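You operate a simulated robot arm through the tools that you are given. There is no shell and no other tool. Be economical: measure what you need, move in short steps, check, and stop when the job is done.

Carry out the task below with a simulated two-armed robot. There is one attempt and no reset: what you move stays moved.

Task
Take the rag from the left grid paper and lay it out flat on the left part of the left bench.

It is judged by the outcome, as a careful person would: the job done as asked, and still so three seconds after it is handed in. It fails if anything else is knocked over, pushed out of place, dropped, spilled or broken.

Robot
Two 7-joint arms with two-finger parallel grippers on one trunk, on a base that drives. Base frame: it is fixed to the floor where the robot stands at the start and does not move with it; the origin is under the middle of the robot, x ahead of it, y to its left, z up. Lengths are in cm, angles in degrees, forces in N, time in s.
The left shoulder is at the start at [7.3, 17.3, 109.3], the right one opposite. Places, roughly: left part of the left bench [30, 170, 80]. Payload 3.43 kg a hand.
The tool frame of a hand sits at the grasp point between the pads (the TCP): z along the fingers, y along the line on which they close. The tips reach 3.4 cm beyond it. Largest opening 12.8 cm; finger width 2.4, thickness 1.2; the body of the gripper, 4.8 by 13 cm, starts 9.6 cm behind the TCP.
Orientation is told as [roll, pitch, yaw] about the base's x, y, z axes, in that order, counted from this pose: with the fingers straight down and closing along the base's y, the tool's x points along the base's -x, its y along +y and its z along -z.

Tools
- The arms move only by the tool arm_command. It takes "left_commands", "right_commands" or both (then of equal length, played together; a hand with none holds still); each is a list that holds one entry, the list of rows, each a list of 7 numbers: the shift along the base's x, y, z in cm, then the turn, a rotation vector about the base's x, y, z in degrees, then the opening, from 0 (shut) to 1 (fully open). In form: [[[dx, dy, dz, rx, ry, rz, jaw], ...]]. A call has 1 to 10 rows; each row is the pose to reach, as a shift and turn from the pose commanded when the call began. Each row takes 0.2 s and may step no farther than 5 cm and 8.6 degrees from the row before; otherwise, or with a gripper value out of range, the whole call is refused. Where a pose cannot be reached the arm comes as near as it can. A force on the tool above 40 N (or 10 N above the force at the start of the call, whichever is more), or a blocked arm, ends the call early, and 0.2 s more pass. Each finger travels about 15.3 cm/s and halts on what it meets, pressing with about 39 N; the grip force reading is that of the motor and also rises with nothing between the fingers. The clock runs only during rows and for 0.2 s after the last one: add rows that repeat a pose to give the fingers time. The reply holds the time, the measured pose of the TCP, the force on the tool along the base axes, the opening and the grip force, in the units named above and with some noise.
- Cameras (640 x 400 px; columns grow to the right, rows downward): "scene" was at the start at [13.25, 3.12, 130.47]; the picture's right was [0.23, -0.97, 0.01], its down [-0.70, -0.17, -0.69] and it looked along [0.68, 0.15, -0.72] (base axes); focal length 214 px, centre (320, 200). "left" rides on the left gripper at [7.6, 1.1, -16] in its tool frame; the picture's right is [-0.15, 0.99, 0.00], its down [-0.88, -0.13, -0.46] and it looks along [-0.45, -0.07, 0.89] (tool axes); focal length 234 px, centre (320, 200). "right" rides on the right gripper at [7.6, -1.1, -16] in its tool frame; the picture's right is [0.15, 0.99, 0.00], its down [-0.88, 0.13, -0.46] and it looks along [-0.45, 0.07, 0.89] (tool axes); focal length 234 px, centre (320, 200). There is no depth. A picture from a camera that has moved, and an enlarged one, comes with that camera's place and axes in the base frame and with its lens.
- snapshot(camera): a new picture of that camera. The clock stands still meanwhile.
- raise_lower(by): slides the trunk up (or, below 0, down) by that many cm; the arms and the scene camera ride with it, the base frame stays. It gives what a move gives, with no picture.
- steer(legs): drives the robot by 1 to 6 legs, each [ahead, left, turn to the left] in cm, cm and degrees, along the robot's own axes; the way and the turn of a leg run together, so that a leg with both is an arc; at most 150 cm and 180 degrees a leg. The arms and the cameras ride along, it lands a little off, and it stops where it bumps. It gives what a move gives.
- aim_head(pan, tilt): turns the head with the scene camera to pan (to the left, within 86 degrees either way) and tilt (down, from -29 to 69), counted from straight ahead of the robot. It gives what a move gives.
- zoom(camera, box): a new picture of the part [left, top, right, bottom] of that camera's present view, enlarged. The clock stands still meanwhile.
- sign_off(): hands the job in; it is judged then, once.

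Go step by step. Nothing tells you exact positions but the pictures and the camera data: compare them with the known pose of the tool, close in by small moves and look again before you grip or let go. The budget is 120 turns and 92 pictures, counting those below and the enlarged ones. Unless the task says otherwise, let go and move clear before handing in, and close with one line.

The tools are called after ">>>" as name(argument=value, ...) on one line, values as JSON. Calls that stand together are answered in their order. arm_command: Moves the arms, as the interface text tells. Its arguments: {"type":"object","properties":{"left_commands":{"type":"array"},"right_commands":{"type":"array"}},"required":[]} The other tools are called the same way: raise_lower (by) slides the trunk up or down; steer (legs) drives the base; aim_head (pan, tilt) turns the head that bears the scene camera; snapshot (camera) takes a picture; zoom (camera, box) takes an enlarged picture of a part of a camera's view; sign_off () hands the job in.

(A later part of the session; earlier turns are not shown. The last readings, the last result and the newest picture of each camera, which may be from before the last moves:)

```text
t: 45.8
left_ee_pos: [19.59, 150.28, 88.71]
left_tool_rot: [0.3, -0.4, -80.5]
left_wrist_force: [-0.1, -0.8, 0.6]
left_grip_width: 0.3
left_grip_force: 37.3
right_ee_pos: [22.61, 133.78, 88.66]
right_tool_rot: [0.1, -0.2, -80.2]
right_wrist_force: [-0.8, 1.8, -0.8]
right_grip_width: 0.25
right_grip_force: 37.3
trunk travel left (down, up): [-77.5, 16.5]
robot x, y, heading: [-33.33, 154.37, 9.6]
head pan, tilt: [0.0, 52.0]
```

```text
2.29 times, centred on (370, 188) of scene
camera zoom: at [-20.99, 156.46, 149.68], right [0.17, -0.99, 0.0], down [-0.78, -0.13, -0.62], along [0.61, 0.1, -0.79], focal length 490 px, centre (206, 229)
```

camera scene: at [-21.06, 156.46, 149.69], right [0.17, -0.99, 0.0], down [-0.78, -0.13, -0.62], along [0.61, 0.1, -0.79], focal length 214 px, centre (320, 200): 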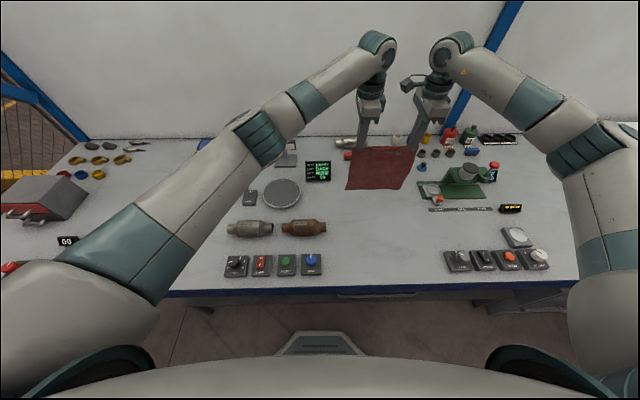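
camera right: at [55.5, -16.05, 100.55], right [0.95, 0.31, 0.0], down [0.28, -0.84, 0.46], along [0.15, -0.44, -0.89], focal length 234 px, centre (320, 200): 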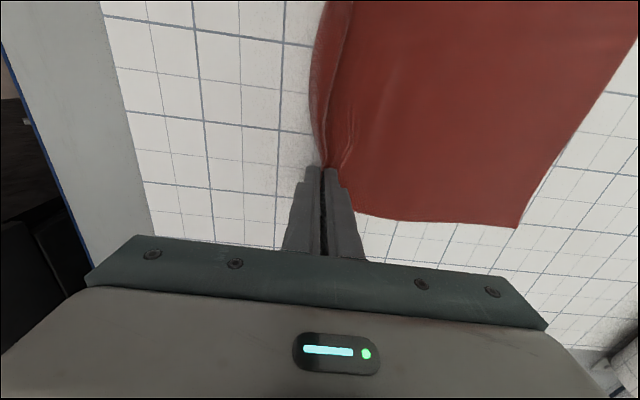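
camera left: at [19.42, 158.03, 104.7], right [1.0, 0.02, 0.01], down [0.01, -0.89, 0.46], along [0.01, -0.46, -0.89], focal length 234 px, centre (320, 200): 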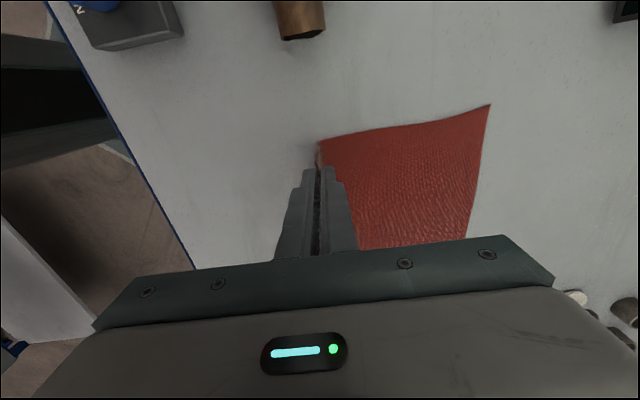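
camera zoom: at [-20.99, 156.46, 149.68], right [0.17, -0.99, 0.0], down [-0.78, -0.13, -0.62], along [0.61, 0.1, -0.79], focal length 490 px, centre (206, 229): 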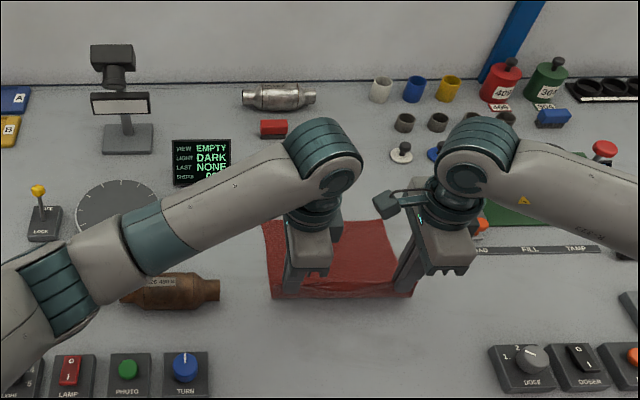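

Nearly down. I'll bring the near edge to the bench with a slight backward pull.

>>> arm_command(left_commands=[[[-1.2, -0.2, -1, 0, 0, 0, 0], [-2.4, -0.41, -2, 0, 0, 0, 0], [-3.4, -0.58, -3, 0, 0, 0, 0], [-4.2, -0.71, -3.6, 0, 0, 0, 0], [-4.2, -0.71, -3.6, 0, 0, 0, 0]]], right_commands=[[[-1.2, -0.2, -1, 0, 0, 0, 0], [-2.4, -0.41, -2, 0, 0, 0, 0], [-3.4, -0.58, -3, 0, 0, 0, 0], [-4.2, -0.71, -3.6, 0, 0, 0, 0], [-4.2, -0.71, -3.6, 0, 0, 0, 0]]])

>>> snapshot(camera="left")

>>> snapshot(camera="right")

>>> zoom(camera="scene", box=[310, 150, 450, 237])

```text
t: 47.0
left_ee_pos: [15.52, 149.54, 85.09]
left_tool_rot: [0.2, -0.3, -80.6]
left_wrist_force: [-0.6, 0.6, 0.1]
left_grip_width: 0.28
left_grip_force: 38.2
right_ee_pos: [18.47, 133.15, 85.06]
right_tool_rot: [0.2, -0.2, -80.3]
right_wrist_force: [0.6, 1.1, -0.2]
right_grip_width: 0.23
right_grip_force: 36.9
trunk travel left (down, up): [-77.5, 16.5]
robot x, y, heading: [-33.26, 154.3, 9.7]
head pan, tilt: [0.0, 52.0]
```

```text
58 pictures are left
camera left: at [15.28, 157.33, 101.07], right [1.0, 0.02, 0.01], down [0.01, -0.89, 0.46], along [0.01, -0.46, -0.89], focal length 234 px, centre (320, 200)
```

left: 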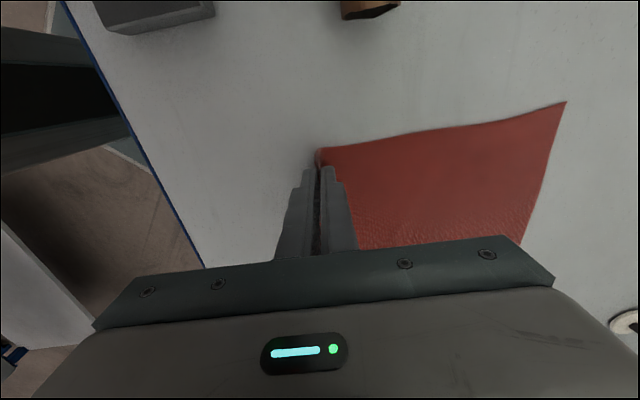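

```text
57 pictures are left
camera right: at [16.01, 140.25, 101.04], right [0.95, 0.31, 0.0], down [0.27, -0.84, 0.46], along [0.15, -0.44, -0.89], focal length 234 px, centre (320, 200)
```

right: 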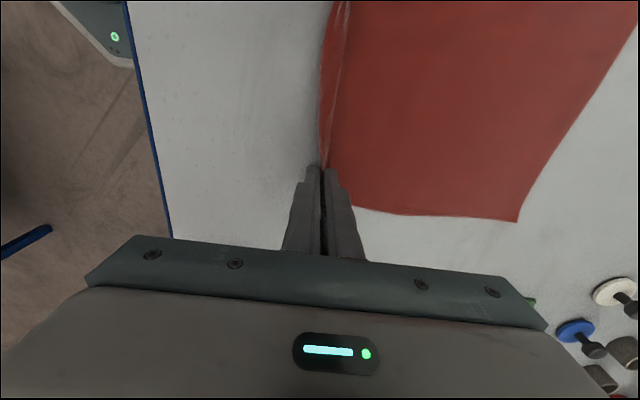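

```text
4.57 times, centred on (380, 194) of scene
camera zoom: at [-21.0, 156.46, 149.68], right [0.17, -0.99, 0.0], down [-0.78, -0.13, -0.62], along [0.61, 0.1, -0.79], focal length 980 px, centre (46, 230)
```

zoom: 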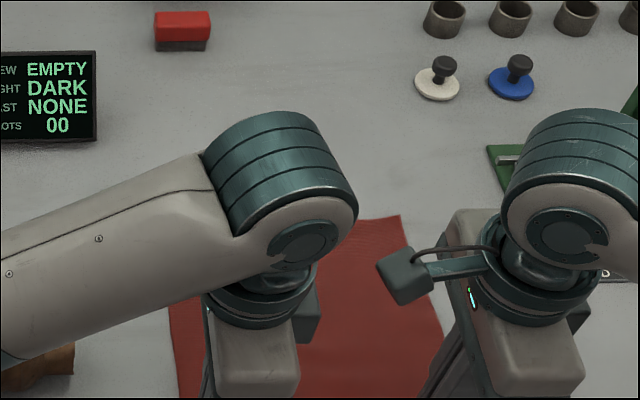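

The rag is down and taut. I'll open slightly, shifting back so the inner fingers stay put, then let the lip settle and look.

>>> arm_command(left_commands=[[[-0.3, -0.05, 0, 0, 0, 0, 0.05], [-0.6, -0.1, 0, 0, 0, 0, 0.1], [-0.95, -0.16, 0, 0, 0, 0, 0.15], [-0.95, -0.16, 0, 0, 0, 0, 0.15], [-0.95, -0.16, 0, 0, 0, 0, 0.15]]], right_commands=[[[-0.3, -0.05, 0, 0, 0, 0, 0.05], [-0.6, -0.1, 0, 0, 0, 0, 0.1], [-0.95, -0.16, 0, 0, 0, 0, 0.15], [-0.95, -0.16, 0, 0, 0, 0, 0.15], [-0.95, -0.16, 0, 0, 0, 0, 0.15]]])

>>> snapshot(camera="left")

>>> snapshot(camera="right")

```text
t: 48.2
left_ee_pos: [14.53, 149.62, 85.08]
left_tool_rot: [0.3, -0.4, -80.4]
left_wrist_force: [0.2, 0.0, -0.1]
left_grip_width: 1.93
left_grip_force: 0.1
right_ee_pos: [17.39, 132.8, 85.14]
right_tool_rot: [0.2, -0.2, -80.3]
right_wrist_force: [-0.3, -0.6, 0.8]
right_grip_width: 1.91
right_grip_force: 0.0
trunk travel left (down, up): [-77.5, 16.5]
robot x, y, heading: [-33.67, 154.33, 9.3]
head pan, tilt: [0.0, 52.0]
```

```text
55 pictures are left
camera left: at [14.35, 157.15, 101.13], right [1.0, 0.02, 0.01], down [0.01, -0.89, 0.46], along [0.01, -0.46, -0.89], focal length 234 px, centre (320, 200)
```

left: 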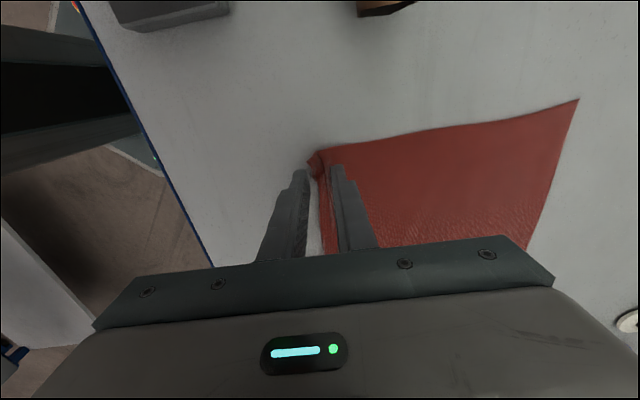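

```text
54 pictures are left
camera right: at [15.03, 140.01, 101.04], right [0.95, 0.31, 0.0], down [0.27, -0.84, 0.46], along [0.15, -0.44, -0.89], focal length 234 px, centre (320, 200)
```

right: 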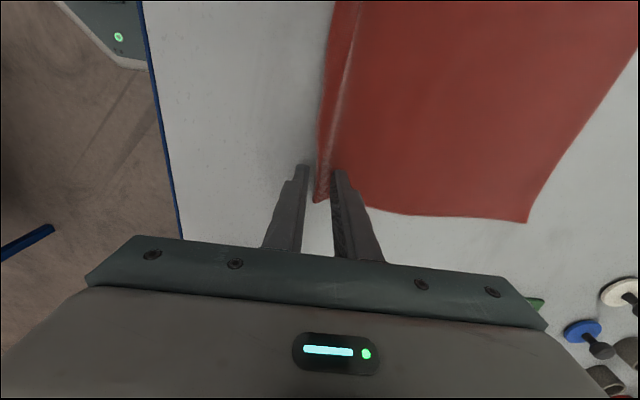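

Released. The lip now leans outward between the fingers, so I'll sweep gently back to have the inner fingers flatten it.

>>> arm_command(left_commands=[[[-0.7, -0.12, 0.1, 0, 0, 0, 0.2], [-1.4, -0.24, 0.1, 0, 0, 0, 0.25], [-2.1, -0.36, 0.1, 0, 0, 0, 0.25], [-2.8, -0.48, 0.1, 0, 0, 0, 0.25], [-3.5, -0.6, 0.1, 0, 0, 0, 0.25], [-4.5, -0.77, 0.1, 0, 0, 0, 0.25], [-5.5, -0.94, 0.1, 0, 0, 0, 0.25], [-5.5, -0.94, 4, 0, 0, 0, 0.25], [-5.5, -0.94, 8, 0, 0, 0, 0.25]]], right_commands=[[[-0.7, -0.12, 0.1, 0, 0, 0, 0.2], [-1.4, -0.24, 0.1, 0, 0, 0, 0.25], [-2.1, -0.36, 0.1, 0, 0, 0, 0.25], [-2.8, -0.48, 0.1, 0, 0, 0, 0.25], [-3.5, -0.6, 0.1, 0, 0, 0, 0.25], [-4.5, -0.77, 0.1, 0, 0, 0, 0.25], [-5.5, -0.94, 0.1, 0, 0, 0, 0.25], [-5.5, -0.94, 4, 0, 0, 0, 0.25], [-5.5, -0.94, 8, 0, 0, 0, 0.25]]])

>>> snapshot(camera="left")

>>> snapshot(camera="right")

```text
t: 50.2
left_ee_pos: [9.01, 148.5, 93.09]
left_tool_rot: [0.2, -0.4, -80.5]
left_wrist_force: [-0.5, -0.2, -0.2]
left_grip_width: 3.22
left_grip_force: 0.2
right_ee_pos: [11.93, 131.87, 93.16]
right_tool_rot: [0.2, -0.2, -80.3]
right_wrist_force: [0.5, 0.7, 0.4]
right_grip_width: 3.19
right_grip_force: 0.0
trunk travel left (down, up): [-77.5, 16.5]
robot x, y, heading: [-33.41, 154.08, 9.5]
head pan, tilt: [0.0, 52.0]
```

```text
53 pictures are left
camera left: at [8.87, 156.24, 109.02], right [1.0, 0.02, 0.01], down [0.01, -0.89, 0.46], along [0.01, -0.46, -0.89], focal length 234 px, centre (320, 200)
```

left: 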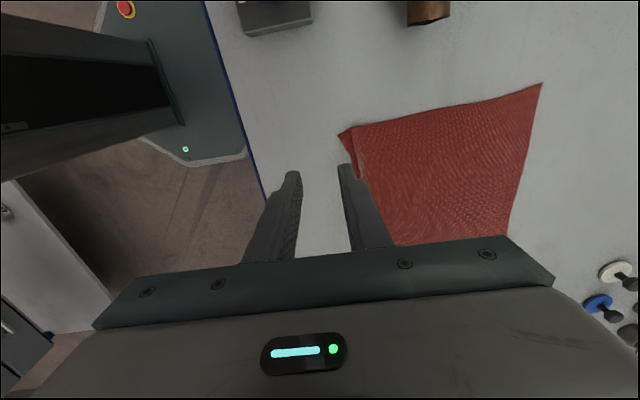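

```text
52 pictures are left
camera right: at [9.5, 139.02, 109.06], right [0.95, 0.31, 0.0], down [0.27, -0.84, 0.46], along [0.15, -0.44, -0.89], focal length 234 px, centre (320, 200)
```

right: 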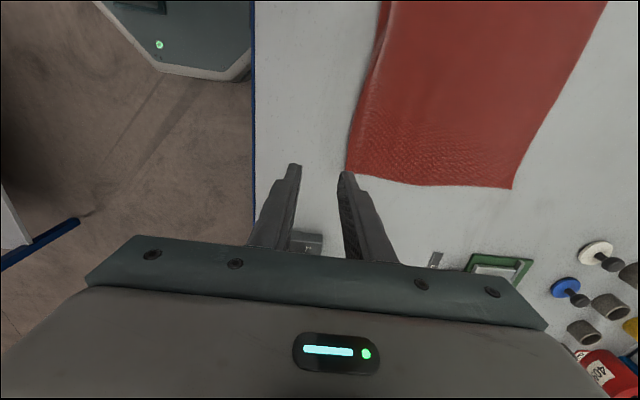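

The right corner is flat, but the left corner still has a small curl. I'll raise the hands and look from above.

>>> arm_command(left_commands=[[[0, 0, 4, 0, 0, 0, 0.25], [0, 0, 8, 0, 0, 0, 0.25], [-0.5, 3, 12, 0, 0, 0, 0.25], [-1, 6, 16, 0, 0, 0, 0.25], [-1.5, 9, 18, 0, 0, 0, 0.25], [-1.5, 9, 18, 0, 0, 0, 0.25]]], right_commands=[[[0, 0, 4, 0, 0, 0, 0.25], [0, 0, 8, 0, 0, 0, 0.25], [0.5, -3, 12, 0, 0, 0, 0.25], [1, -6, 16, 0, 0, 0, 0.25], [1.5, -9, 18, 0, 0, 0, 0.25], [1.5, -9, 18, 0, 0, 0, 0.25]]])

>>> snapshot(camera="scene")

>>> snapshot(camera="left")

```text
refused: row 3 steps farther than a row can; nothing moved
```

```text
51 pictures are left
camera scene: at [-21.04, 156.47, 149.66], right [0.17, -0.99, 0.0], down [-0.78, -0.13, -0.62], along [0.61, 0.1, -0.79], focal length 214 px, centre (320, 200)
```

scene: 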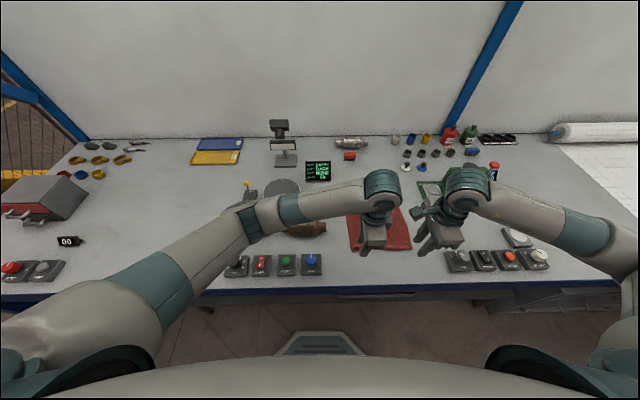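

```text
50 pictures are left
camera left: at [8.87, 156.24, 109.02], right [1.0, 0.02, 0.01], down [0.01, -0.89, 0.46], along [0.01, -0.46, -0.89], focal length 234 px, centre (320, 200)
```

left: 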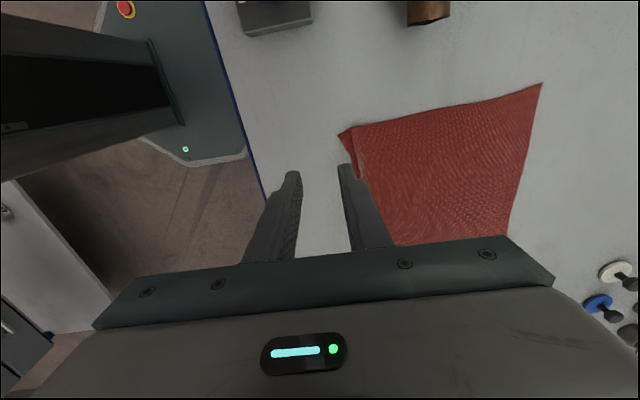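

>>> arm_command(left_commands=[[[0, 0, 4, 0, 0, 0, 0.25], [0, 0, 8, 0, 0, 0, 0.25], [-0.5, 2.5, 11.5, 0, 0, 0, 0.25], [-1, 5, 15, 0, 0, 0, 0.25], [-1.5, 8, 18, 0, 0, 0, 0.25], [-1.5, 8, 18, 0, 0, 0, 0.25]]], right_commands=[[[0, 0, 4, 0, 0, 0, 0.25], [0, 0, 8, 0, 0, 0, 0.25], [0.5, -2.5, 11.5, 0, 0, 0, 0.25], [1, -5, 15, 0, 0, 0, 0.25], [1.5, -8, 18, 0, 0, 0, 0.25], [1.5, -8, 18, 0, 0, 0, 0.25]]])

>>> zoom(camera="scene", box=[310, 160, 470, 260])

>>> zoom(camera="left", box=[280, 50, 600, 250])

```text
t: 51.6
left_ee_pos: [7.57, 156.45, 111.17]
left_tool_rot: [0.3, -0.4, -80.5]
left_wrist_force: [-0.3, 0.4, 0.5]
left_grip_width: 3.19
left_grip_force: 0.0
right_ee_pos: [13.47, 123.91, 111.08]
right_tool_rot: [0.1, -0.2, -80.3]
right_wrist_force: [-0.2, -0.5, 0.2]
right_grip_width: 3.18
right_grip_force: 0.0
trunk travel left (down, up): [-77.5, 16.5]
robot x, y, heading: [-33.44, 154.63, 9.5]
head pan, tilt: [0.0, 52.0]
```

```text
4.00 times, centred on (390, 210) of scene
camera zoom: at [-20.95, 156.43, 149.67], right [0.17, -0.99, 0.0], down [-0.78, -0.13, -0.61], along [0.61, 0.1, -0.79], focal length 858 px, centre (40, 160)
```

zoom: 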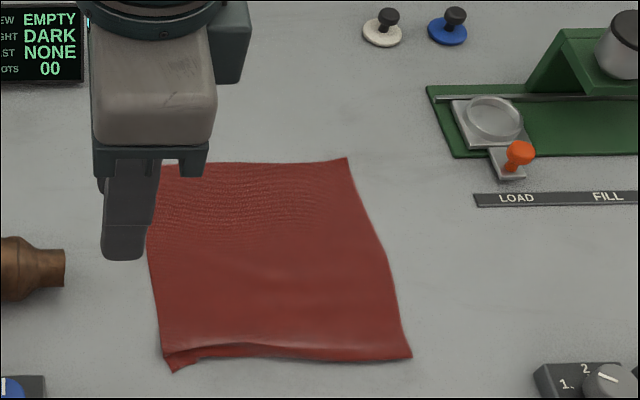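

```text
2.00 times, centred on (440, 150) of left
camera zoom: at [7.43, 164.22, 127.11], right [1.0, 0.02, 0.01], down [0.01, -0.89, 0.46], along [0.01, -0.46, -0.89], focal length 468 px, centre (80, 300)
```

zoom: 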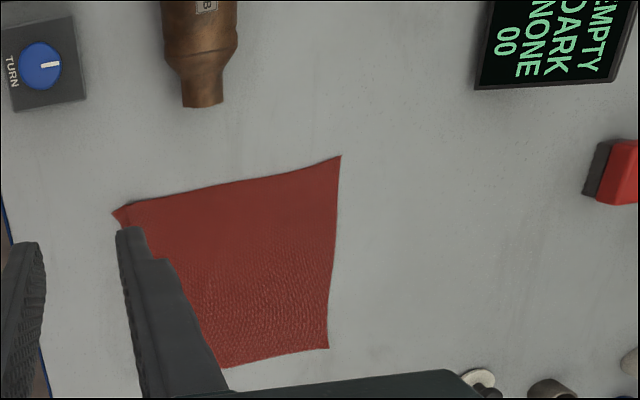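

>>> zoom(camera="scene", box=[340, 230, 420, 260])

>>> snapshot(camera="right")

```text
8.00 times, centred on (380, 245) of scene
camera zoom: at [-20.95, 156.43, 149.67], right [0.17, -0.99, 0.0], down [-0.78, -0.13, -0.61], along [0.61, 0.1, -0.79], focal length 1716 px, centre (-160, -160)
```

zoom: 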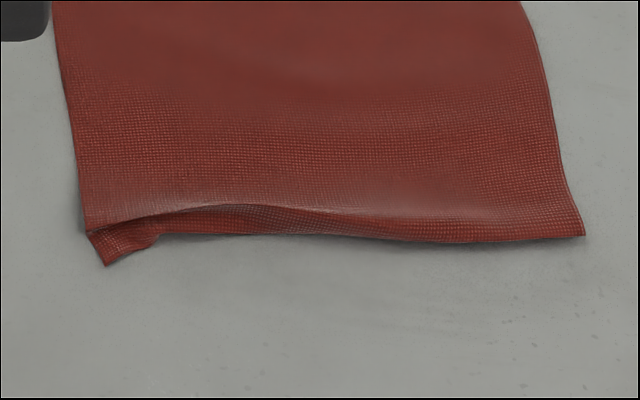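

```text
46 pictures are left
camera right: at [11.07, 131.02, 126.96], right [0.95, 0.31, 0.0], down [0.28, -0.84, 0.46], along [0.14, -0.44, -0.89], focal length 234 px, centre (320, 200)
```

right: 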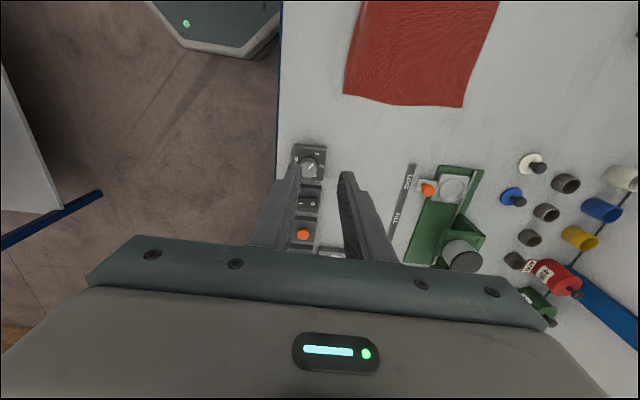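

The rag is almost flat, but about 1 cm of the near hem is tucked under on the left half. I'll look at it more closely with the left camera.

>>> arm_command(left_commands=[[[0, 0, -4, 0, 0, 0, 0.1], [0, -0.5, -8, 0, 0, 0, 0], [0, -1, -12, 0, 0, 0, 0], [0, -1.5, -16, 0, 0, 0, 0], [0, -2, -19, 0, 0, 0, 0], [0, -2, -19, 0, 0, 0, 0]]])

>>> zoom(camera="left", box=[280, 90, 600, 290])

```text
t: 53.0
left_ee_pos: [7.58, 154.6, 92.05]
left_tool_rot: [0.3, -0.4, -80.5]
left_wrist_force: [-0.2, 0.1, -0.1]
left_grip_width: 0.0
left_grip_force: 33.1
right_ee_pos: [13.49, 123.95, 111.06]
right_tool_rot: [0.2, -0.2, -80.2]
right_wrist_force: [-0.2, -0.6, 0.5]
right_grip_width: 3.2
right_grip_force: 0.0
trunk travel left (down, up): [-77.5, 16.5]
robot x, y, heading: [-33.1, 154.58, 9.7]
head pan, tilt: [0.0, 52.0]
```

```text
2.00 times, centred on (440, 190) of left
camera zoom: at [7.33, 162.26, 108.07], right [1.0, 0.02, 0.01], down [0.01, -0.89, 0.46], along [0.01, -0.46, -0.89], focal length 468 px, centre (80, 220)
```

zoom: 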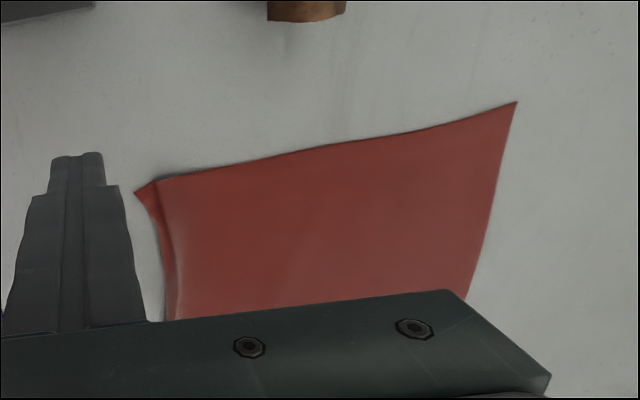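

The hem forms a small crease along the near left edge. To pull it straight, I'll press closed fingertips near the far corners and drag the rag about 2 cm away from me, so the near hem trails out flat.

>>> arm_command(left_commands=[[[2, 0, 3, 0, 0, 0, 0], [6, -0.4, 4, 0, 0, 0, 0], [10, -1, 4, 0, 0, 0, 0], [14, -1.5, 4, 0, 0, 0, 0], [18, -2, 4, 0, 0, 0, 0], [22, -2.5, 3, 0, 0, 0, 0], [25, -2.9, 0, 0, 0, 0, 0], [25, -2.9, -3, 0, 0, 0, 0], [25, -2.9, -5, 0, 0, 0, 0], [25, -2.9, -5, 0, 0, 0, 0]]], right_commands=[[[3, 0, -1, 0, 0, 0, 0], [6, 2, -3, 0, 0, 0, 0], [9, 4, -6, 0, 0, 0, 0], [12, 6, -9, 0, 0, 0, 0], [15, 8, -12, 0, 0, 0, 0], [18, 10, -15, 0, 0, 0, 0], [20, 11.5, -18, 0, 0, 0, 0], [21.6, 12.9, -21, 0, 0, 0, 0], [21.6, 12.9, -24, 0, 0, 0, 0], [21.6, 12.9, -24, 0, 0, 0, 0]]])

>>> snapshot(camera="left")

>>> snapshot(camera="right")

```text
t: 55.2
left_ee_pos: [32.63, 151.61, 87.18]
left_tool_rot: [0.3, -0.4, -80.6]
left_wrist_force: [0.2, -0.7, 0.4]
left_grip_width: 0.0
left_grip_force: 33.5
right_ee_pos: [35.0, 136.72, 87.14]
right_tool_rot: [0.1, -0.2, -80.2]
right_wrist_force: [-0.1, -0.1, 0.4]
right_grip_width: 0.0
right_grip_force: 33.5
trunk travel left (down, up): [-77.5, 16.5]
robot x, y, heading: [-33.27, 154.16, 9.8]
head pan, tilt: [0.0, 52.0]
```

```text
44 pictures are left
camera left: at [32.32, 159.3, 103.05], right [1.0, 0.02, 0.01], down [0.01, -0.89, 0.46], along [0.01, -0.46, -0.89], focal length 234 px, centre (320, 200)
```

left: 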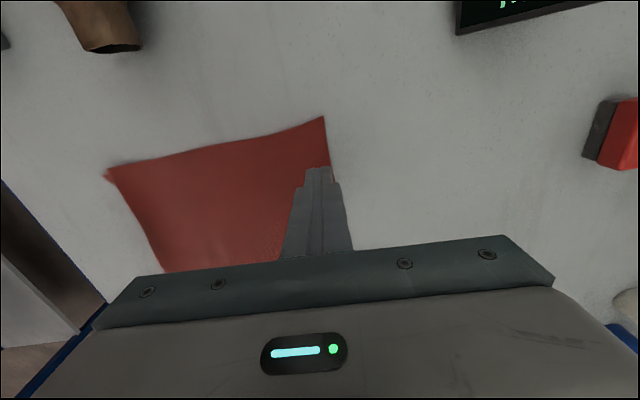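

```text
43 pictures are left
camera right: at [32.6, 143.92, 103.07], right [0.95, 0.31, 0.0], down [0.27, -0.84, 0.46], along [0.15, -0.44, -0.89], focal length 234 px, centre (320, 200)
```

right: 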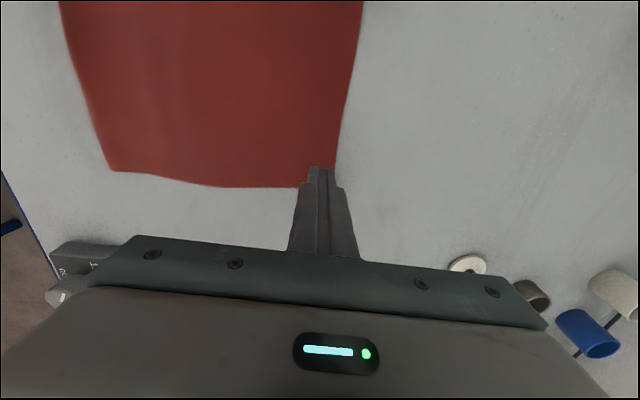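

Both tips are very close to the far edge. I'll move in a little, press down and drag.

>>> arm_command(left_commands=[[[-0.9, -0.4, -0.8, 0, 0, 0, 0], [-0.9, -0.4, -1.8, 0, 0, 0, 0], [-0.9, -0.4, -2.5, 0, 0, 0, 0], [-0.9, -0.4, -2.9, 0, 0, 0, 0], [-0.9, -0.4, -2.9, 0, 0, 0, 0]]], right_commands=[[[-1, 1.3, -0.8, 0, 0, 0, 0], [-1, 1.3, -1.8, 0, 0, 0, 0], [-1, 1.3, -2.5, 0, 0, 0, 0], [-1, 1.3, -2.9, 0, 0, 0, 0], [-1, 1.3, -2.9, 0, 0, 0, 0]]])

```text
t: 56.4
left_ee_pos: [31.55, 151.12, 84.56]
left_tool_rot: [0.7, -0.4, -80.5]
left_wrist_force: [3.0, -0.2, 14.1]
left_grip_width: 0.0
left_grip_force: 33.1
right_ee_pos: [34.08, 138.1, 84.54]
right_tool_rot: [0.6, -0.2, -80.4]
right_wrist_force: [2.1, -1.6, 15.2]
right_grip_width: 0.01
right_grip_force: 33.4
trunk travel left (down, up): [-77.5, 16.5]
robot x, y, heading: [-33.42, 153.99, 9.6]
head pan, tilt: [0.0, 52.0]
```

Contact at about 15 N each. I'll drag 2.5 cm forward, slowly, then lift straight up.

>>> arm_command(left_commands=[[[0.4, 0.07, 0, 0, 0, 0, 0], [0.8, 0.14, 0, 0, 0, 0, 0], [1.2, 0.2, 0, 0, 0, 0, 0], [1.6, 0.27, 0, 0, 0, 0, 0], [2, 0.34, 0, 0, 0, 0, 0], [2.4, 0.4, 0, 0, 0, 0, 0], [2.4, 0.4, 0, 0, 0, 0, 0], [2.4, 0.4, 3, 0, 0, 0, 0], [2.4, 0.4, 6, 0, 0, 0, 0]]], right_commands=[[[0.4, 0.07, 0, 0, 0, 0, 0], [0.8, 0.14, 0, 0, 0, 0, 0], [1.2, 0.2, 0, 0, 0, 0, 0], [1.6, 0.27, 0, 0, 0, 0, 0], [2, 0.34, 0, 0, 0, 0, 0], [2.4, 0.4, 0, 0, 0, 0, 0], [2.4, 0.4, 0, 0, 0, 0, 0], [2.4, 0.4, 3, 0, 0, 0, 0], [2.4, 0.4, 6, 0, 0, 0, 0]]])

>>> zoom(camera="scene", box=[310, 160, 470, 260])

>>> snapshot(camera="left")

```text
t: 58.4
left_ee_pos: [33.9, 151.57, 90.26]
left_tool_rot: [0.3, -0.4, -80.4]
left_wrist_force: [-0.2, -1.4, 0.5]
left_grip_width: 0.0
left_grip_force: 32.8
right_ee_pos: [36.35, 138.38, 90.27]
right_tool_rot: [0.3, -0.3, -80.2]
right_wrist_force: [-0.7, -0.2, 0.4]
right_grip_width: 0.0
right_grip_force: 33.5
trunk travel left (down, up): [-77.5, 16.5]
robot x, y, heading: [-33.4, 154.2, 9.7]
head pan, tilt: [0.0, 52.0]
```

```text
4.00 times, centred on (390, 210) of scene
camera zoom: at [-21.29, 156.49, 149.68], right [0.17, -0.99, 0.0], down [-0.78, -0.13, -0.62], along [0.61, 0.1, -0.79], focal length 858 px, centre (40, 160)
```

zoom: 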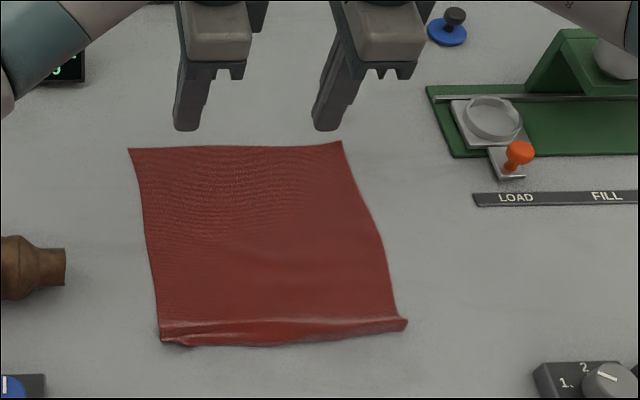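

```text
41 pictures are left
camera left: at [33.65, 159.38, 106.38], right [1.0, 0.02, 0.01], down [0.01, -0.89, 0.46], along [0.02, -0.46, -0.89], focal length 234 px, centre (320, 200)
```

left: 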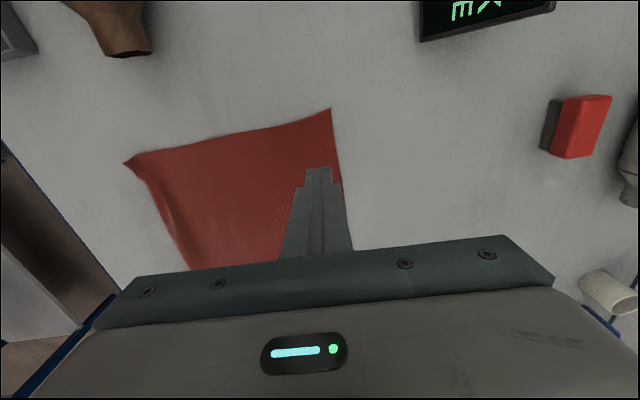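

The drag works: the hem is coming out. Here's a closer look at it.

>>> zoom(camera="scene", box=[340, 220, 420, 260])

```text
8.00 times, centred on (380, 240) of scene
camera zoom: at [-21.29, 156.49, 149.68], right [0.17, -0.99, 0.0], down [-0.78, -0.13, -0.62], along [0.61, 0.1, -0.79], focal length 1716 px, centre (-160, -120)
```

zoom: 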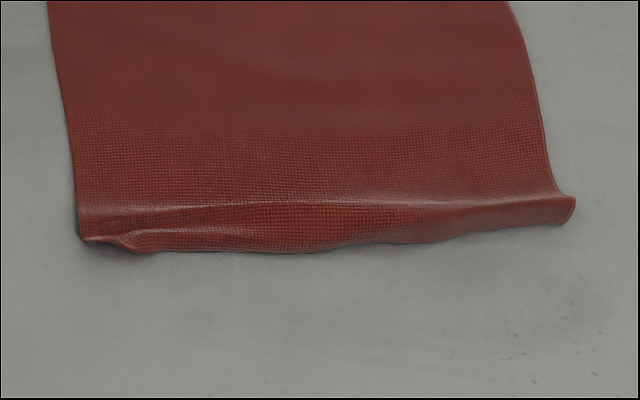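

One more drag should pull it out fully. I'll press at the same spots and drag another 2.5 cm.

>>> arm_command(left_commands=[[[-0.2, 0, -3, 0, 0, 0, 0], [-0.2, 0, -5, 0, 0, 0, 0], [-0.2, 0, -6, 0, 0, 0, 0], [0.2, 0.07, -6.1, 0, 0, 0, 0], [0.6, 0.14, -6.1, 0, 0, 0, 0], [1, 0.2, -6.1, 0, 0, 0, 0], [1.4, 0.27, -6.1, 0, 0, 0, 0], [1.8, 0.34, -6.1, 0, 0, 0, 0], [2.2, 0.4, -6.1, 0, 0, 0, 0], [2.6, 0.45, -6.1, 0, 0, 0, 0]]], right_commands=[[[-0.2, 0, -3, 0, 0, 0, 0], [-0.2, 0, -5, 0, 0, 0, 0], [-0.2, 0, -6, 0, 0, 0, 0], [0.2, 0.07, -6.1, 0, 0, 0, 0], [0.6, 0.14, -6.1, 0, 0, 0, 0], [1, 0.2, -6.1, 0, 0, 0, 0], [1.4, 0.27, -6.1, 0, 0, 0, 0], [1.8, 0.34, -6.1, 0, 0, 0, 0], [2.2, 0.4, -6.1, 0, 0, 0, 0], [2.6, 0.45, -6.1, 0, 0, 0, 0]]])

>>> arm_command(left_commands=[[[0, 0, 3, 0, 0, 0, 0], [0, 0, 6, 0, 0, 0, 0]]], right_commands=[[[0, 0, 3, 0, 0, 0, 0], [0, 0, 6, 0, 0, 0, 0]]])

>>> zoom(camera="scene", box=[310, 160, 470, 260])

>>> zoom(camera="scene", box=[340, 210, 420, 260])

```text
t: 60.6
left_ee_pos: [36.35, 152.12, 84.49]
left_tool_rot: [0.7, -0.5, -80.5]
left_wrist_force: [-1.7, -1.2, 6.5]
left_grip_width: 0.0
left_grip_force: 33.5
right_ee_pos: [38.82, 138.87, 84.57]
right_tool_rot: [0.4, -0.2, -80.3]
right_wrist_force: [-6.1, -0.1, 29.8]
right_grip_width: 0.01
right_grip_force: 32.6
trunk travel left (down, up): [-77.5, 16.5]
robot x, y, heading: [-33.64, 154.49, 9.7]
head pan, tilt: [0.0, 52.0]
```

```text
t: 61.2
left_ee_pos: [36.45, 152.12, 90.23]
left_tool_rot: [0.3, -0.4, -80.5]
left_wrist_force: [-0.8, 0.2, 1.3]
left_grip_width: 0.02
left_grip_force: 32.6
right_ee_pos: [38.88, 138.84, 90.12]
right_tool_rot: [0.2, -0.3, -80.3]
right_wrist_force: [0.0, 0.1, 0.2]
right_grip_width: 0.0
right_grip_force: 32.7
trunk travel left (down, up): [-77.5, 16.5]
robot x, y, heading: [-33.42, 154.48, 9.9]
head pan, tilt: [0.0, 52.0]
```

```text
4.00 times, centred on (390, 210) of scene
camera zoom: at [-21.34, 156.5, 149.69], right [0.17, -0.99, 0.0], down [-0.78, -0.13, -0.62], along [0.61, 0.1, -0.79], focal length 858 px, centre (40, 160)
```

zoom: 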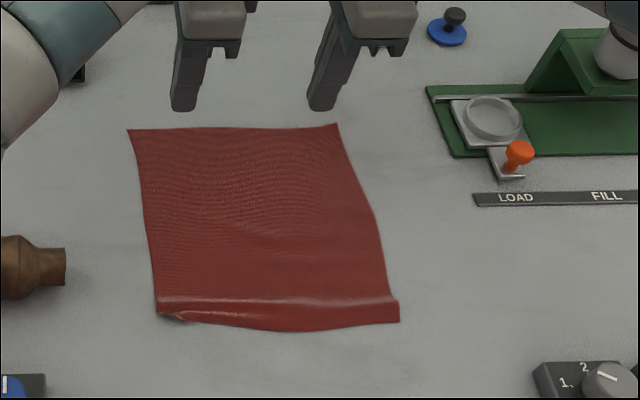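

```text
8.00 times, centred on (380, 235) of scene
camera zoom: at [-21.34, 156.5, 149.69], right [0.17, -0.99, 0.0], down [-0.78, -0.13, -0.62], along [0.61, 0.1, -0.79], focal length 1716 px, centre (-160, -80)
```

zoom: 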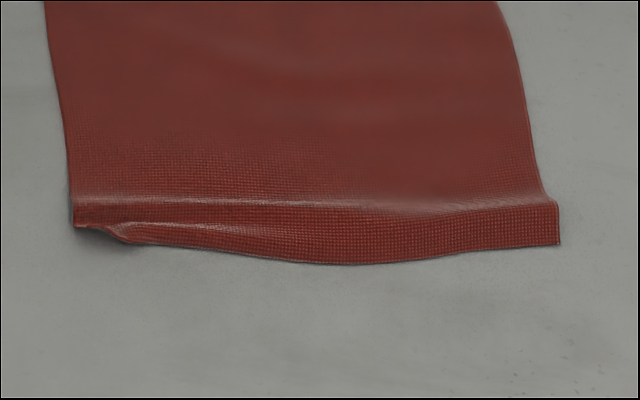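

The hem is almost fully out. One more short drag for the remaining left corner.

>>> arm_command(left_commands=[[[-0.3, 0, -3, 0, 0, 0, 0], [-0.3, 0, -5, 0, 0, 0, 0], [-0.3, 0, -6, 0, 0, 0, 0], [0.2, 0.07, -6.2, 0, 0, 0, 0], [0.6, 0.14, -6.2, 0, 0, 0, 0], [1, 0.2, -6.2, 0, 0, 0, 0], [1.4, 0.27, -6.2, 0, 0, 0, 0], [1.8, 0.34, -6.2, 0, 0, 0, 0], [2.2, 0.4, -6.2, 0, 0, 0, 0], [2.6, 0.45, -6.2, 0, 0, 0, 0]]], right_commands=[[[-0.3, 0, -3, 0, 0, 0, 0], [-0.3, 0, -5, 0, 0, 0, 0], [-0.3, 0, -5.8, 0, 0, 0, 0], [0.2, 0.07, -5.9, 0, 0, 0, 0], [0.6, 0.14, -5.9, 0, 0, 0, 0], [1, 0.2, -5.9, 0, 0, 0, 0], [1.4, 0.27, -5.9, 0, 0, 0, 0], [1.8, 0.34, -5.9, 0, 0, 0, 0], [2.2, 0.4, -5.9, 0, 0, 0, 0], [2.6, 0.45, -5.9, 0, 0, 0, 0]]])

>>> arm_command(left_commands=[[[0, 0, 3, 0, 0, 0, 0], [0, 0, 6, 0, 0, 0, 0]]], right_commands=[[[0, 0, 3, 0, 0, 0, 0], [0, 0, 6, 0, 0, 0, 0]]])

>>> zoom(camera="scene", box=[310, 160, 470, 260])

>>> zoom(camera="scene", box=[340, 210, 420, 260])

```text
t: 62.9
left_ee_pos: [38.1, 152.14, 84.66]
left_tool_rot: [0.7, -0.5, -80.9]
left_wrist_force: [-0.6, 2.9, 17.5]
left_grip_width: 0.0
left_grip_force: 32.3
left hand out of reach, approached as far as the arm can: row 8
right_ee_pos: [40.55, 139.17, 84.47]
right_tool_rot: [0.5, -0.2, -80.4]
right_wrist_force: [-3.5, -2.8, 13.7]
right_grip_width: 0.02
right_grip_force: 33.1
trunk travel left (down, up): [-77.5, 16.5]
robot x, y, heading: [-33.84, 154.5, 9.6]
head pan, tilt: [0.0, 52.0]
stopped in row 8 (left hand): the force on the tool passed its limit (the readings are from after the stop); the commanded pose is now the measured one
```

```text
t: 63.5
left_ee_pos: [37.88, 152.09, 90.21]
left_tool_rot: [0.5, -0.3, -80.9]
left_wrist_force: [-0.7, -0.1, 0.0]
left_grip_width: 0.01
left_grip_force: 33.0
right_ee_pos: [40.33, 139.13, 90.32]
right_tool_rot: [0.2, -0.2, -80.4]
right_wrist_force: [0.2, -0.3, 0.1]
right_grip_width: 0.0
right_grip_force: 32.7
trunk travel left (down, up): [-77.5, 16.5]
robot x, y, heading: [-33.06, 154.24, 9.5]
head pan, tilt: [0.0, 52.0]
```

```text
4.00 times, centred on (390, 210) of scene
camera zoom: at [-21.29, 156.44, 149.68], right [0.17, -0.99, 0.0], down [-0.78, -0.13, -0.62], along [0.61, 0.1, -0.79], focal length 858 px, centre (40, 160)
```

zoom: 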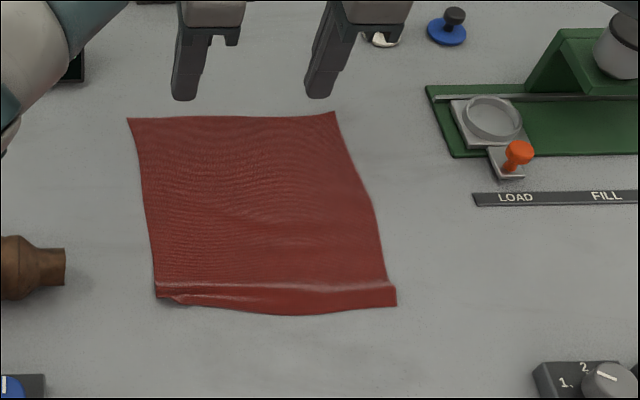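

```text
8.00 times, centred on (380, 235) of scene
camera zoom: at [-21.29, 156.44, 149.68], right [0.17, -0.99, 0.0], down [-0.78, -0.13, -0.62], along [0.61, 0.1, -0.79], focal length 1716 px, centre (-160, -80)
```

zoom: 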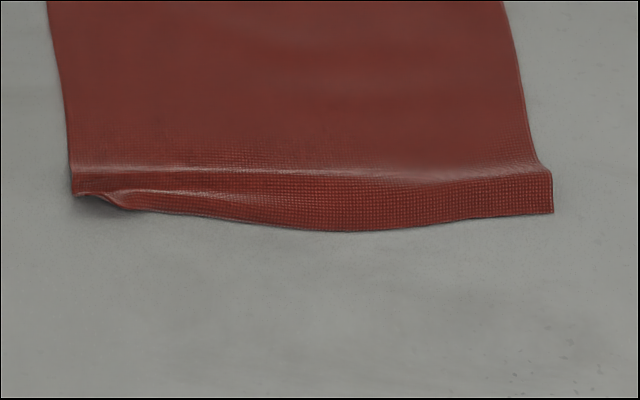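

The arm is at its forward limit and the hem is out except for the last couple of cm at the left corner. I'll move the left fingertip 3 cm inside that corner and look.

>>> arm_command(left_commands=[[[0, 0, 2, 0, 0, 0, 0], [-4, -0.3, 2, 0, 0, 0, 0], [-8, -0.6, 2, 0, 0, 0, 0], [-12, -1, 2, 0, 0, 0, 0], [-15.9, -1.3, 1, 0, 0, 0, 0], [-15.9, -1.3, -2.6, 0, 0, 0, 0], [-15.9, -1.3, -2.6, 0, 0, 0, 0]]], right_commands=[[[0, 0, 3, 0, 0, 0, 0], [0, -1, 6, 0, 0, 0, 0], [0, -3, 9, 0, 0, 0, 0], [0, -5, 12, 0, 0, 0, 0], [0, -8, 15, 0, 0, 0, 0], [0, -8, 15, 0, 0, 0, 0], [0, -8, 15, 0, 0, 0, 0]]])

>>> zoom(camera="left", box=[200, 80, 440, 230])

```text
t: 65.1
left_ee_pos: [22.16, 150.77, 87.57]
left_tool_rot: [0.3, -0.6, -80.9]
left_wrist_force: [-0.3, 1.0, 0.1]
left_grip_width: 0.0
left_grip_force: 32.2
right_ee_pos: [40.48, 131.2, 105.2]
right_tool_rot: [0.2, -0.3, -80.4]
right_wrist_force: [-0.7, 1.5, -0.9]
right_grip_width: 0.0
right_grip_force: 33.4
trunk travel left (down, up): [-77.5, 16.5]
robot x, y, heading: [-33.38, 154.38, 9.4]
head pan, tilt: [0.0, 52.0]
```

```text
2.67 times, centred on (320, 155) of left
camera zoom: at [21.91, 158.59, 103.53], right [1.0, 0.01, 0.01], down [0.01, -0.89, 0.46], along [0.01, -0.46, -0.89], focal length 624 px, centre (320, 320)
```

zoom: 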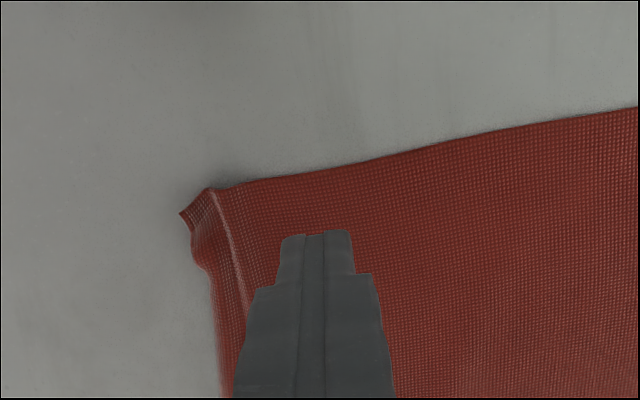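

The corner shows a small raised crease with the hem sloping outside it. I'll press lightly here and pull inward about 2 cm.

>>> arm_command(left_commands=[[[-0.6, 0, -1.5, 0, 0, 0, 0], [-0.6, 0, -2.6, 0, 0, 0, 0], [-0.6, 0, -3.3, 0, 0, 0, 0], [-0.2, 0, -3.4, 0, 0, 0, 0], [0.2, 0, -3.4, 0, 0, 0, 0], [0.6, 0, -3.4, 0, 0, 0, 0], [1, 0, -3.4, 0, 0, 0, 0], [1.4, 0, -3.4, 0, 0, 0, 0], [1.4, 0, 0, 0, 0, 0, 0]]])

>>> zoom(camera="left", box=[200, 80, 440, 230])

>>> zoom(camera="scene", box=[310, 160, 470, 260])

```text
t: 66.8
left_ee_pos: [23.45, 150.65, 84.62]
left_tool_rot: [0.7, -0.7, -81.1]
left_wrist_force: [-4.5, 1.8, 24.0]
left_grip_width: 0.01
left_grip_force: 33.1
right_ee_pos: [40.48, 131.26, 105.22]
right_tool_rot: [0.2, -0.4, -80.3]
right_wrist_force: [1.5, -0.6, -0.2]
right_grip_width: 0.02
right_grip_force: 33.3
trunk travel left (down, up): [-77.5, 16.5]
robot x, y, heading: [-33.32, 154.25, 9.4]
head pan, tilt: [0.0, 52.0]
stopped in row 8 (left hand): the force on the tool passed its limit (the readings are from after the stop); the commanded pose is now the measured one
```

```text
2.67 times, centred on (320, 155) of left
camera zoom: at [23.13, 158.44, 100.46], right [1.0, 0.01, 0.01], down [0.0, -0.89, 0.47], along [0.02, -0.47, -0.89], focal length 624 px, centre (320, 320)
```

zoom: 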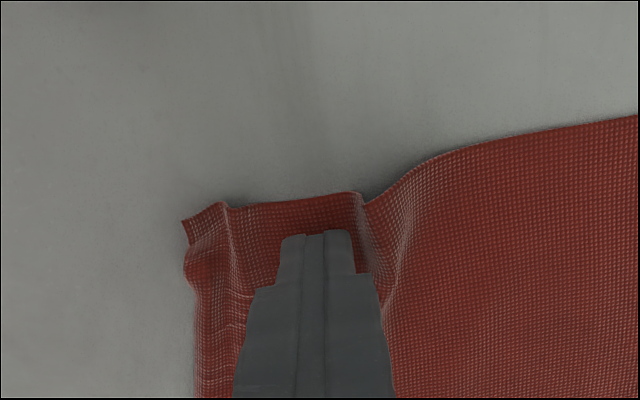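

```text
4.00 times, centred on (390, 210) of scene
camera zoom: at [-21.12, 156.47, 149.66], right [0.17, -0.99, 0.0], down [-0.78, -0.13, -0.62], along [0.61, 0.1, -0.79], focal length 858 px, centre (40, 160)
```

zoom: 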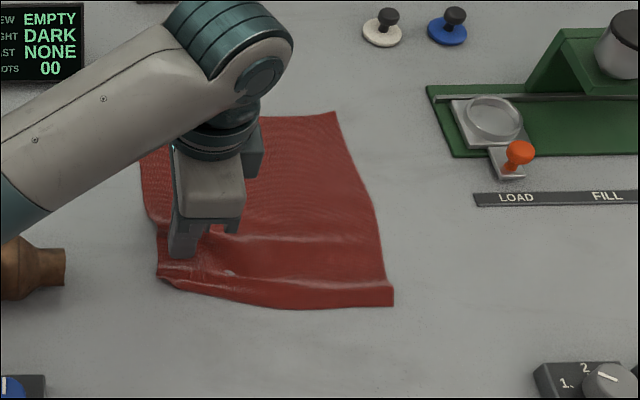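

That pushed a wrinkle into the interior instead. I'll draw the same spot back outward to undo it, then press the crease down from above.

>>> arm_command(left_commands=[[[-0.4, -0.05, -0.1, 0, 0, 0, 0], [-0.8, -0.1, -0.1, 0, 0, 0, 0], [-1.2, -0.15, -0.1, 0, 0, 0, 0], [-1.6, -0.2, -0.1, 0, 0, 0, 0], [-2.0, -0.25, -0.1, 0, 0, 0, 0], [-2.2, -0.3, -0.1, 0, 0, 0, 0], [-2.2, -0.3, 3, 0, 0, 0, 0]]])

>>> zoom(camera="left", box=[200, 80, 440, 230])

>>> zoom(camera="scene", box=[310, 160, 470, 260])

```text
t: 67.6
left_ee_pos: [22.27, 150.38, 84.62]
left_tool_rot: [0.8, -0.8, -81.1]
left_wrist_force: [-3.0, 1.6, 17.8]
left_grip_width: 0.0
left_grip_force: 32.9
right_ee_pos: [40.37, 131.23, 105.2]
right_tool_rot: [0.3, -0.3, -80.3]
right_wrist_force: [-0.1, -0.2, 0.6]
right_grip_width: 0.0
right_grip_force: 33.4
trunk travel left (down, up): [-77.5, 16.5]
robot x, y, heading: [-33.66, 154.41, 9.6]
head pan, tilt: [0.0, 52.0]
stopped in row 4 (left hand): the force on the tool passed its limit (the readings are from after the stop); the commanded pose is now the measured one
```

```text
2.67 times, centred on (320, 155) of left
camera zoom: at [21.94, 158.3, 100.46], right [1.0, 0.01, 0.02], down [0.0, -0.88, 0.47], along [0.02, -0.47, -0.88], focal length 624 px, centre (320, 320)
```

zoom: 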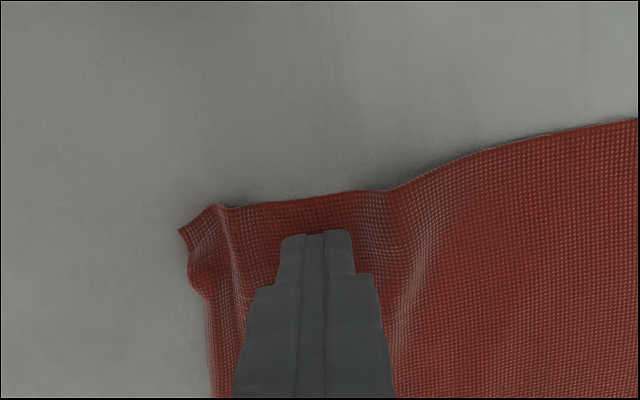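

```text
4.00 times, centred on (390, 210) of scene
camera zoom: at [-21.16, 156.47, 149.65], right [0.17, -0.99, 0.0], down [-0.78, -0.13, -0.62], along [0.61, 0.1, -0.79], focal length 858 px, centre (40, 160)
```

zoom: 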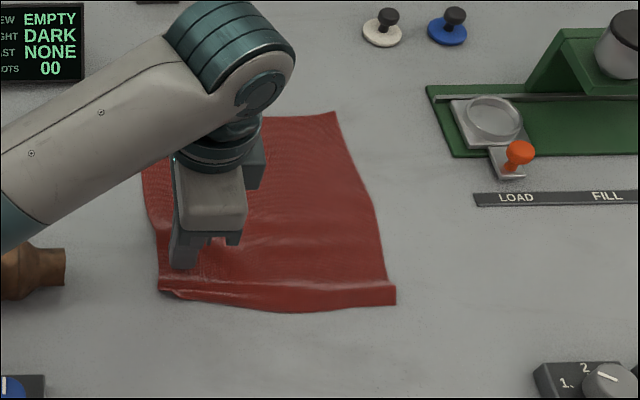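

>>> arm_command(left_commands=[[[-0.3, -0.05, 0, 0, 0, 0, 0], [-0.6, -0.1, 0, 0, 0, 0, 0], [-0.9, -0.15, 0, 0, 0, 0, 0], [-1.2, -0.2, 0, 0, 0, 0, 0], [-1.5, -0.25, 0, 0, 0, 0, 0], [-1.5, -0.25, 0, 0, 0, 0, 0]]])

>>> arm_command(left_commands=[[[0, 0, 2, 0, 0, 0, 0], [0, 0, 4, 0, 0, 0, 0]]])

>>> zoom(camera="left", box=[200, 80, 440, 230])

```text
t: 69.0
left_ee_pos: [20.76, 150.27, 84.54]
left_tool_rot: [0.9, -0.8, -81.0]
left_wrist_force: [6.1, 0.1, 27.2]
left_grip_width: 0.0
left_grip_force: 32.8
right_ee_pos: [40.26, 131.25, 105.25]
right_tool_rot: [0.3, -0.3, -80.3]
right_wrist_force: [0.4, -0.2, 0.2]
right_grip_width: 0.0
right_grip_force: 33.1
trunk travel left (down, up): [-77.5, 16.5]
robot x, y, heading: [-33.43, 153.79, 9.5]
head pan, tilt: [0.0, 52.0]
```

```text
t: 69.6
left_ee_pos: [20.63, 150.25, 88.2]
left_tool_rot: [0.7, -0.7, -80.9]
left_wrist_force: [-0.4, 0.0, -0.1]
left_grip_width: 0.01
left_grip_force: 33.0
right_ee_pos: [40.44, 131.13, 105.15]
right_tool_rot: [0.2, -0.3, -80.4]
right_wrist_force: [0.5, 0.0, -0.3]
right_grip_width: 0.0
right_grip_force: 32.8
trunk travel left (down, up): [-77.5, 16.5]
robot x, y, heading: [-33.23, 154.05, 9.4]
head pan, tilt: [0.0, 52.0]
```

```text
2.67 times, centred on (320, 155) of left
camera zoom: at [20.37, 158.06, 104.24], right [1.0, 0.01, 0.01], down [0.0, -0.89, 0.46], along [0.02, -0.46, -0.89], focal length 624 px, centre (320, 320)
```

zoom: 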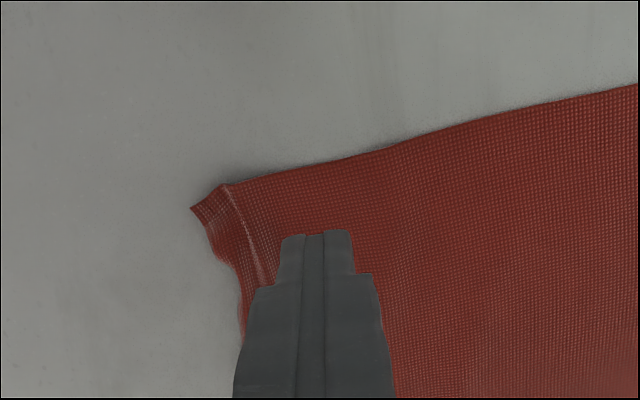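

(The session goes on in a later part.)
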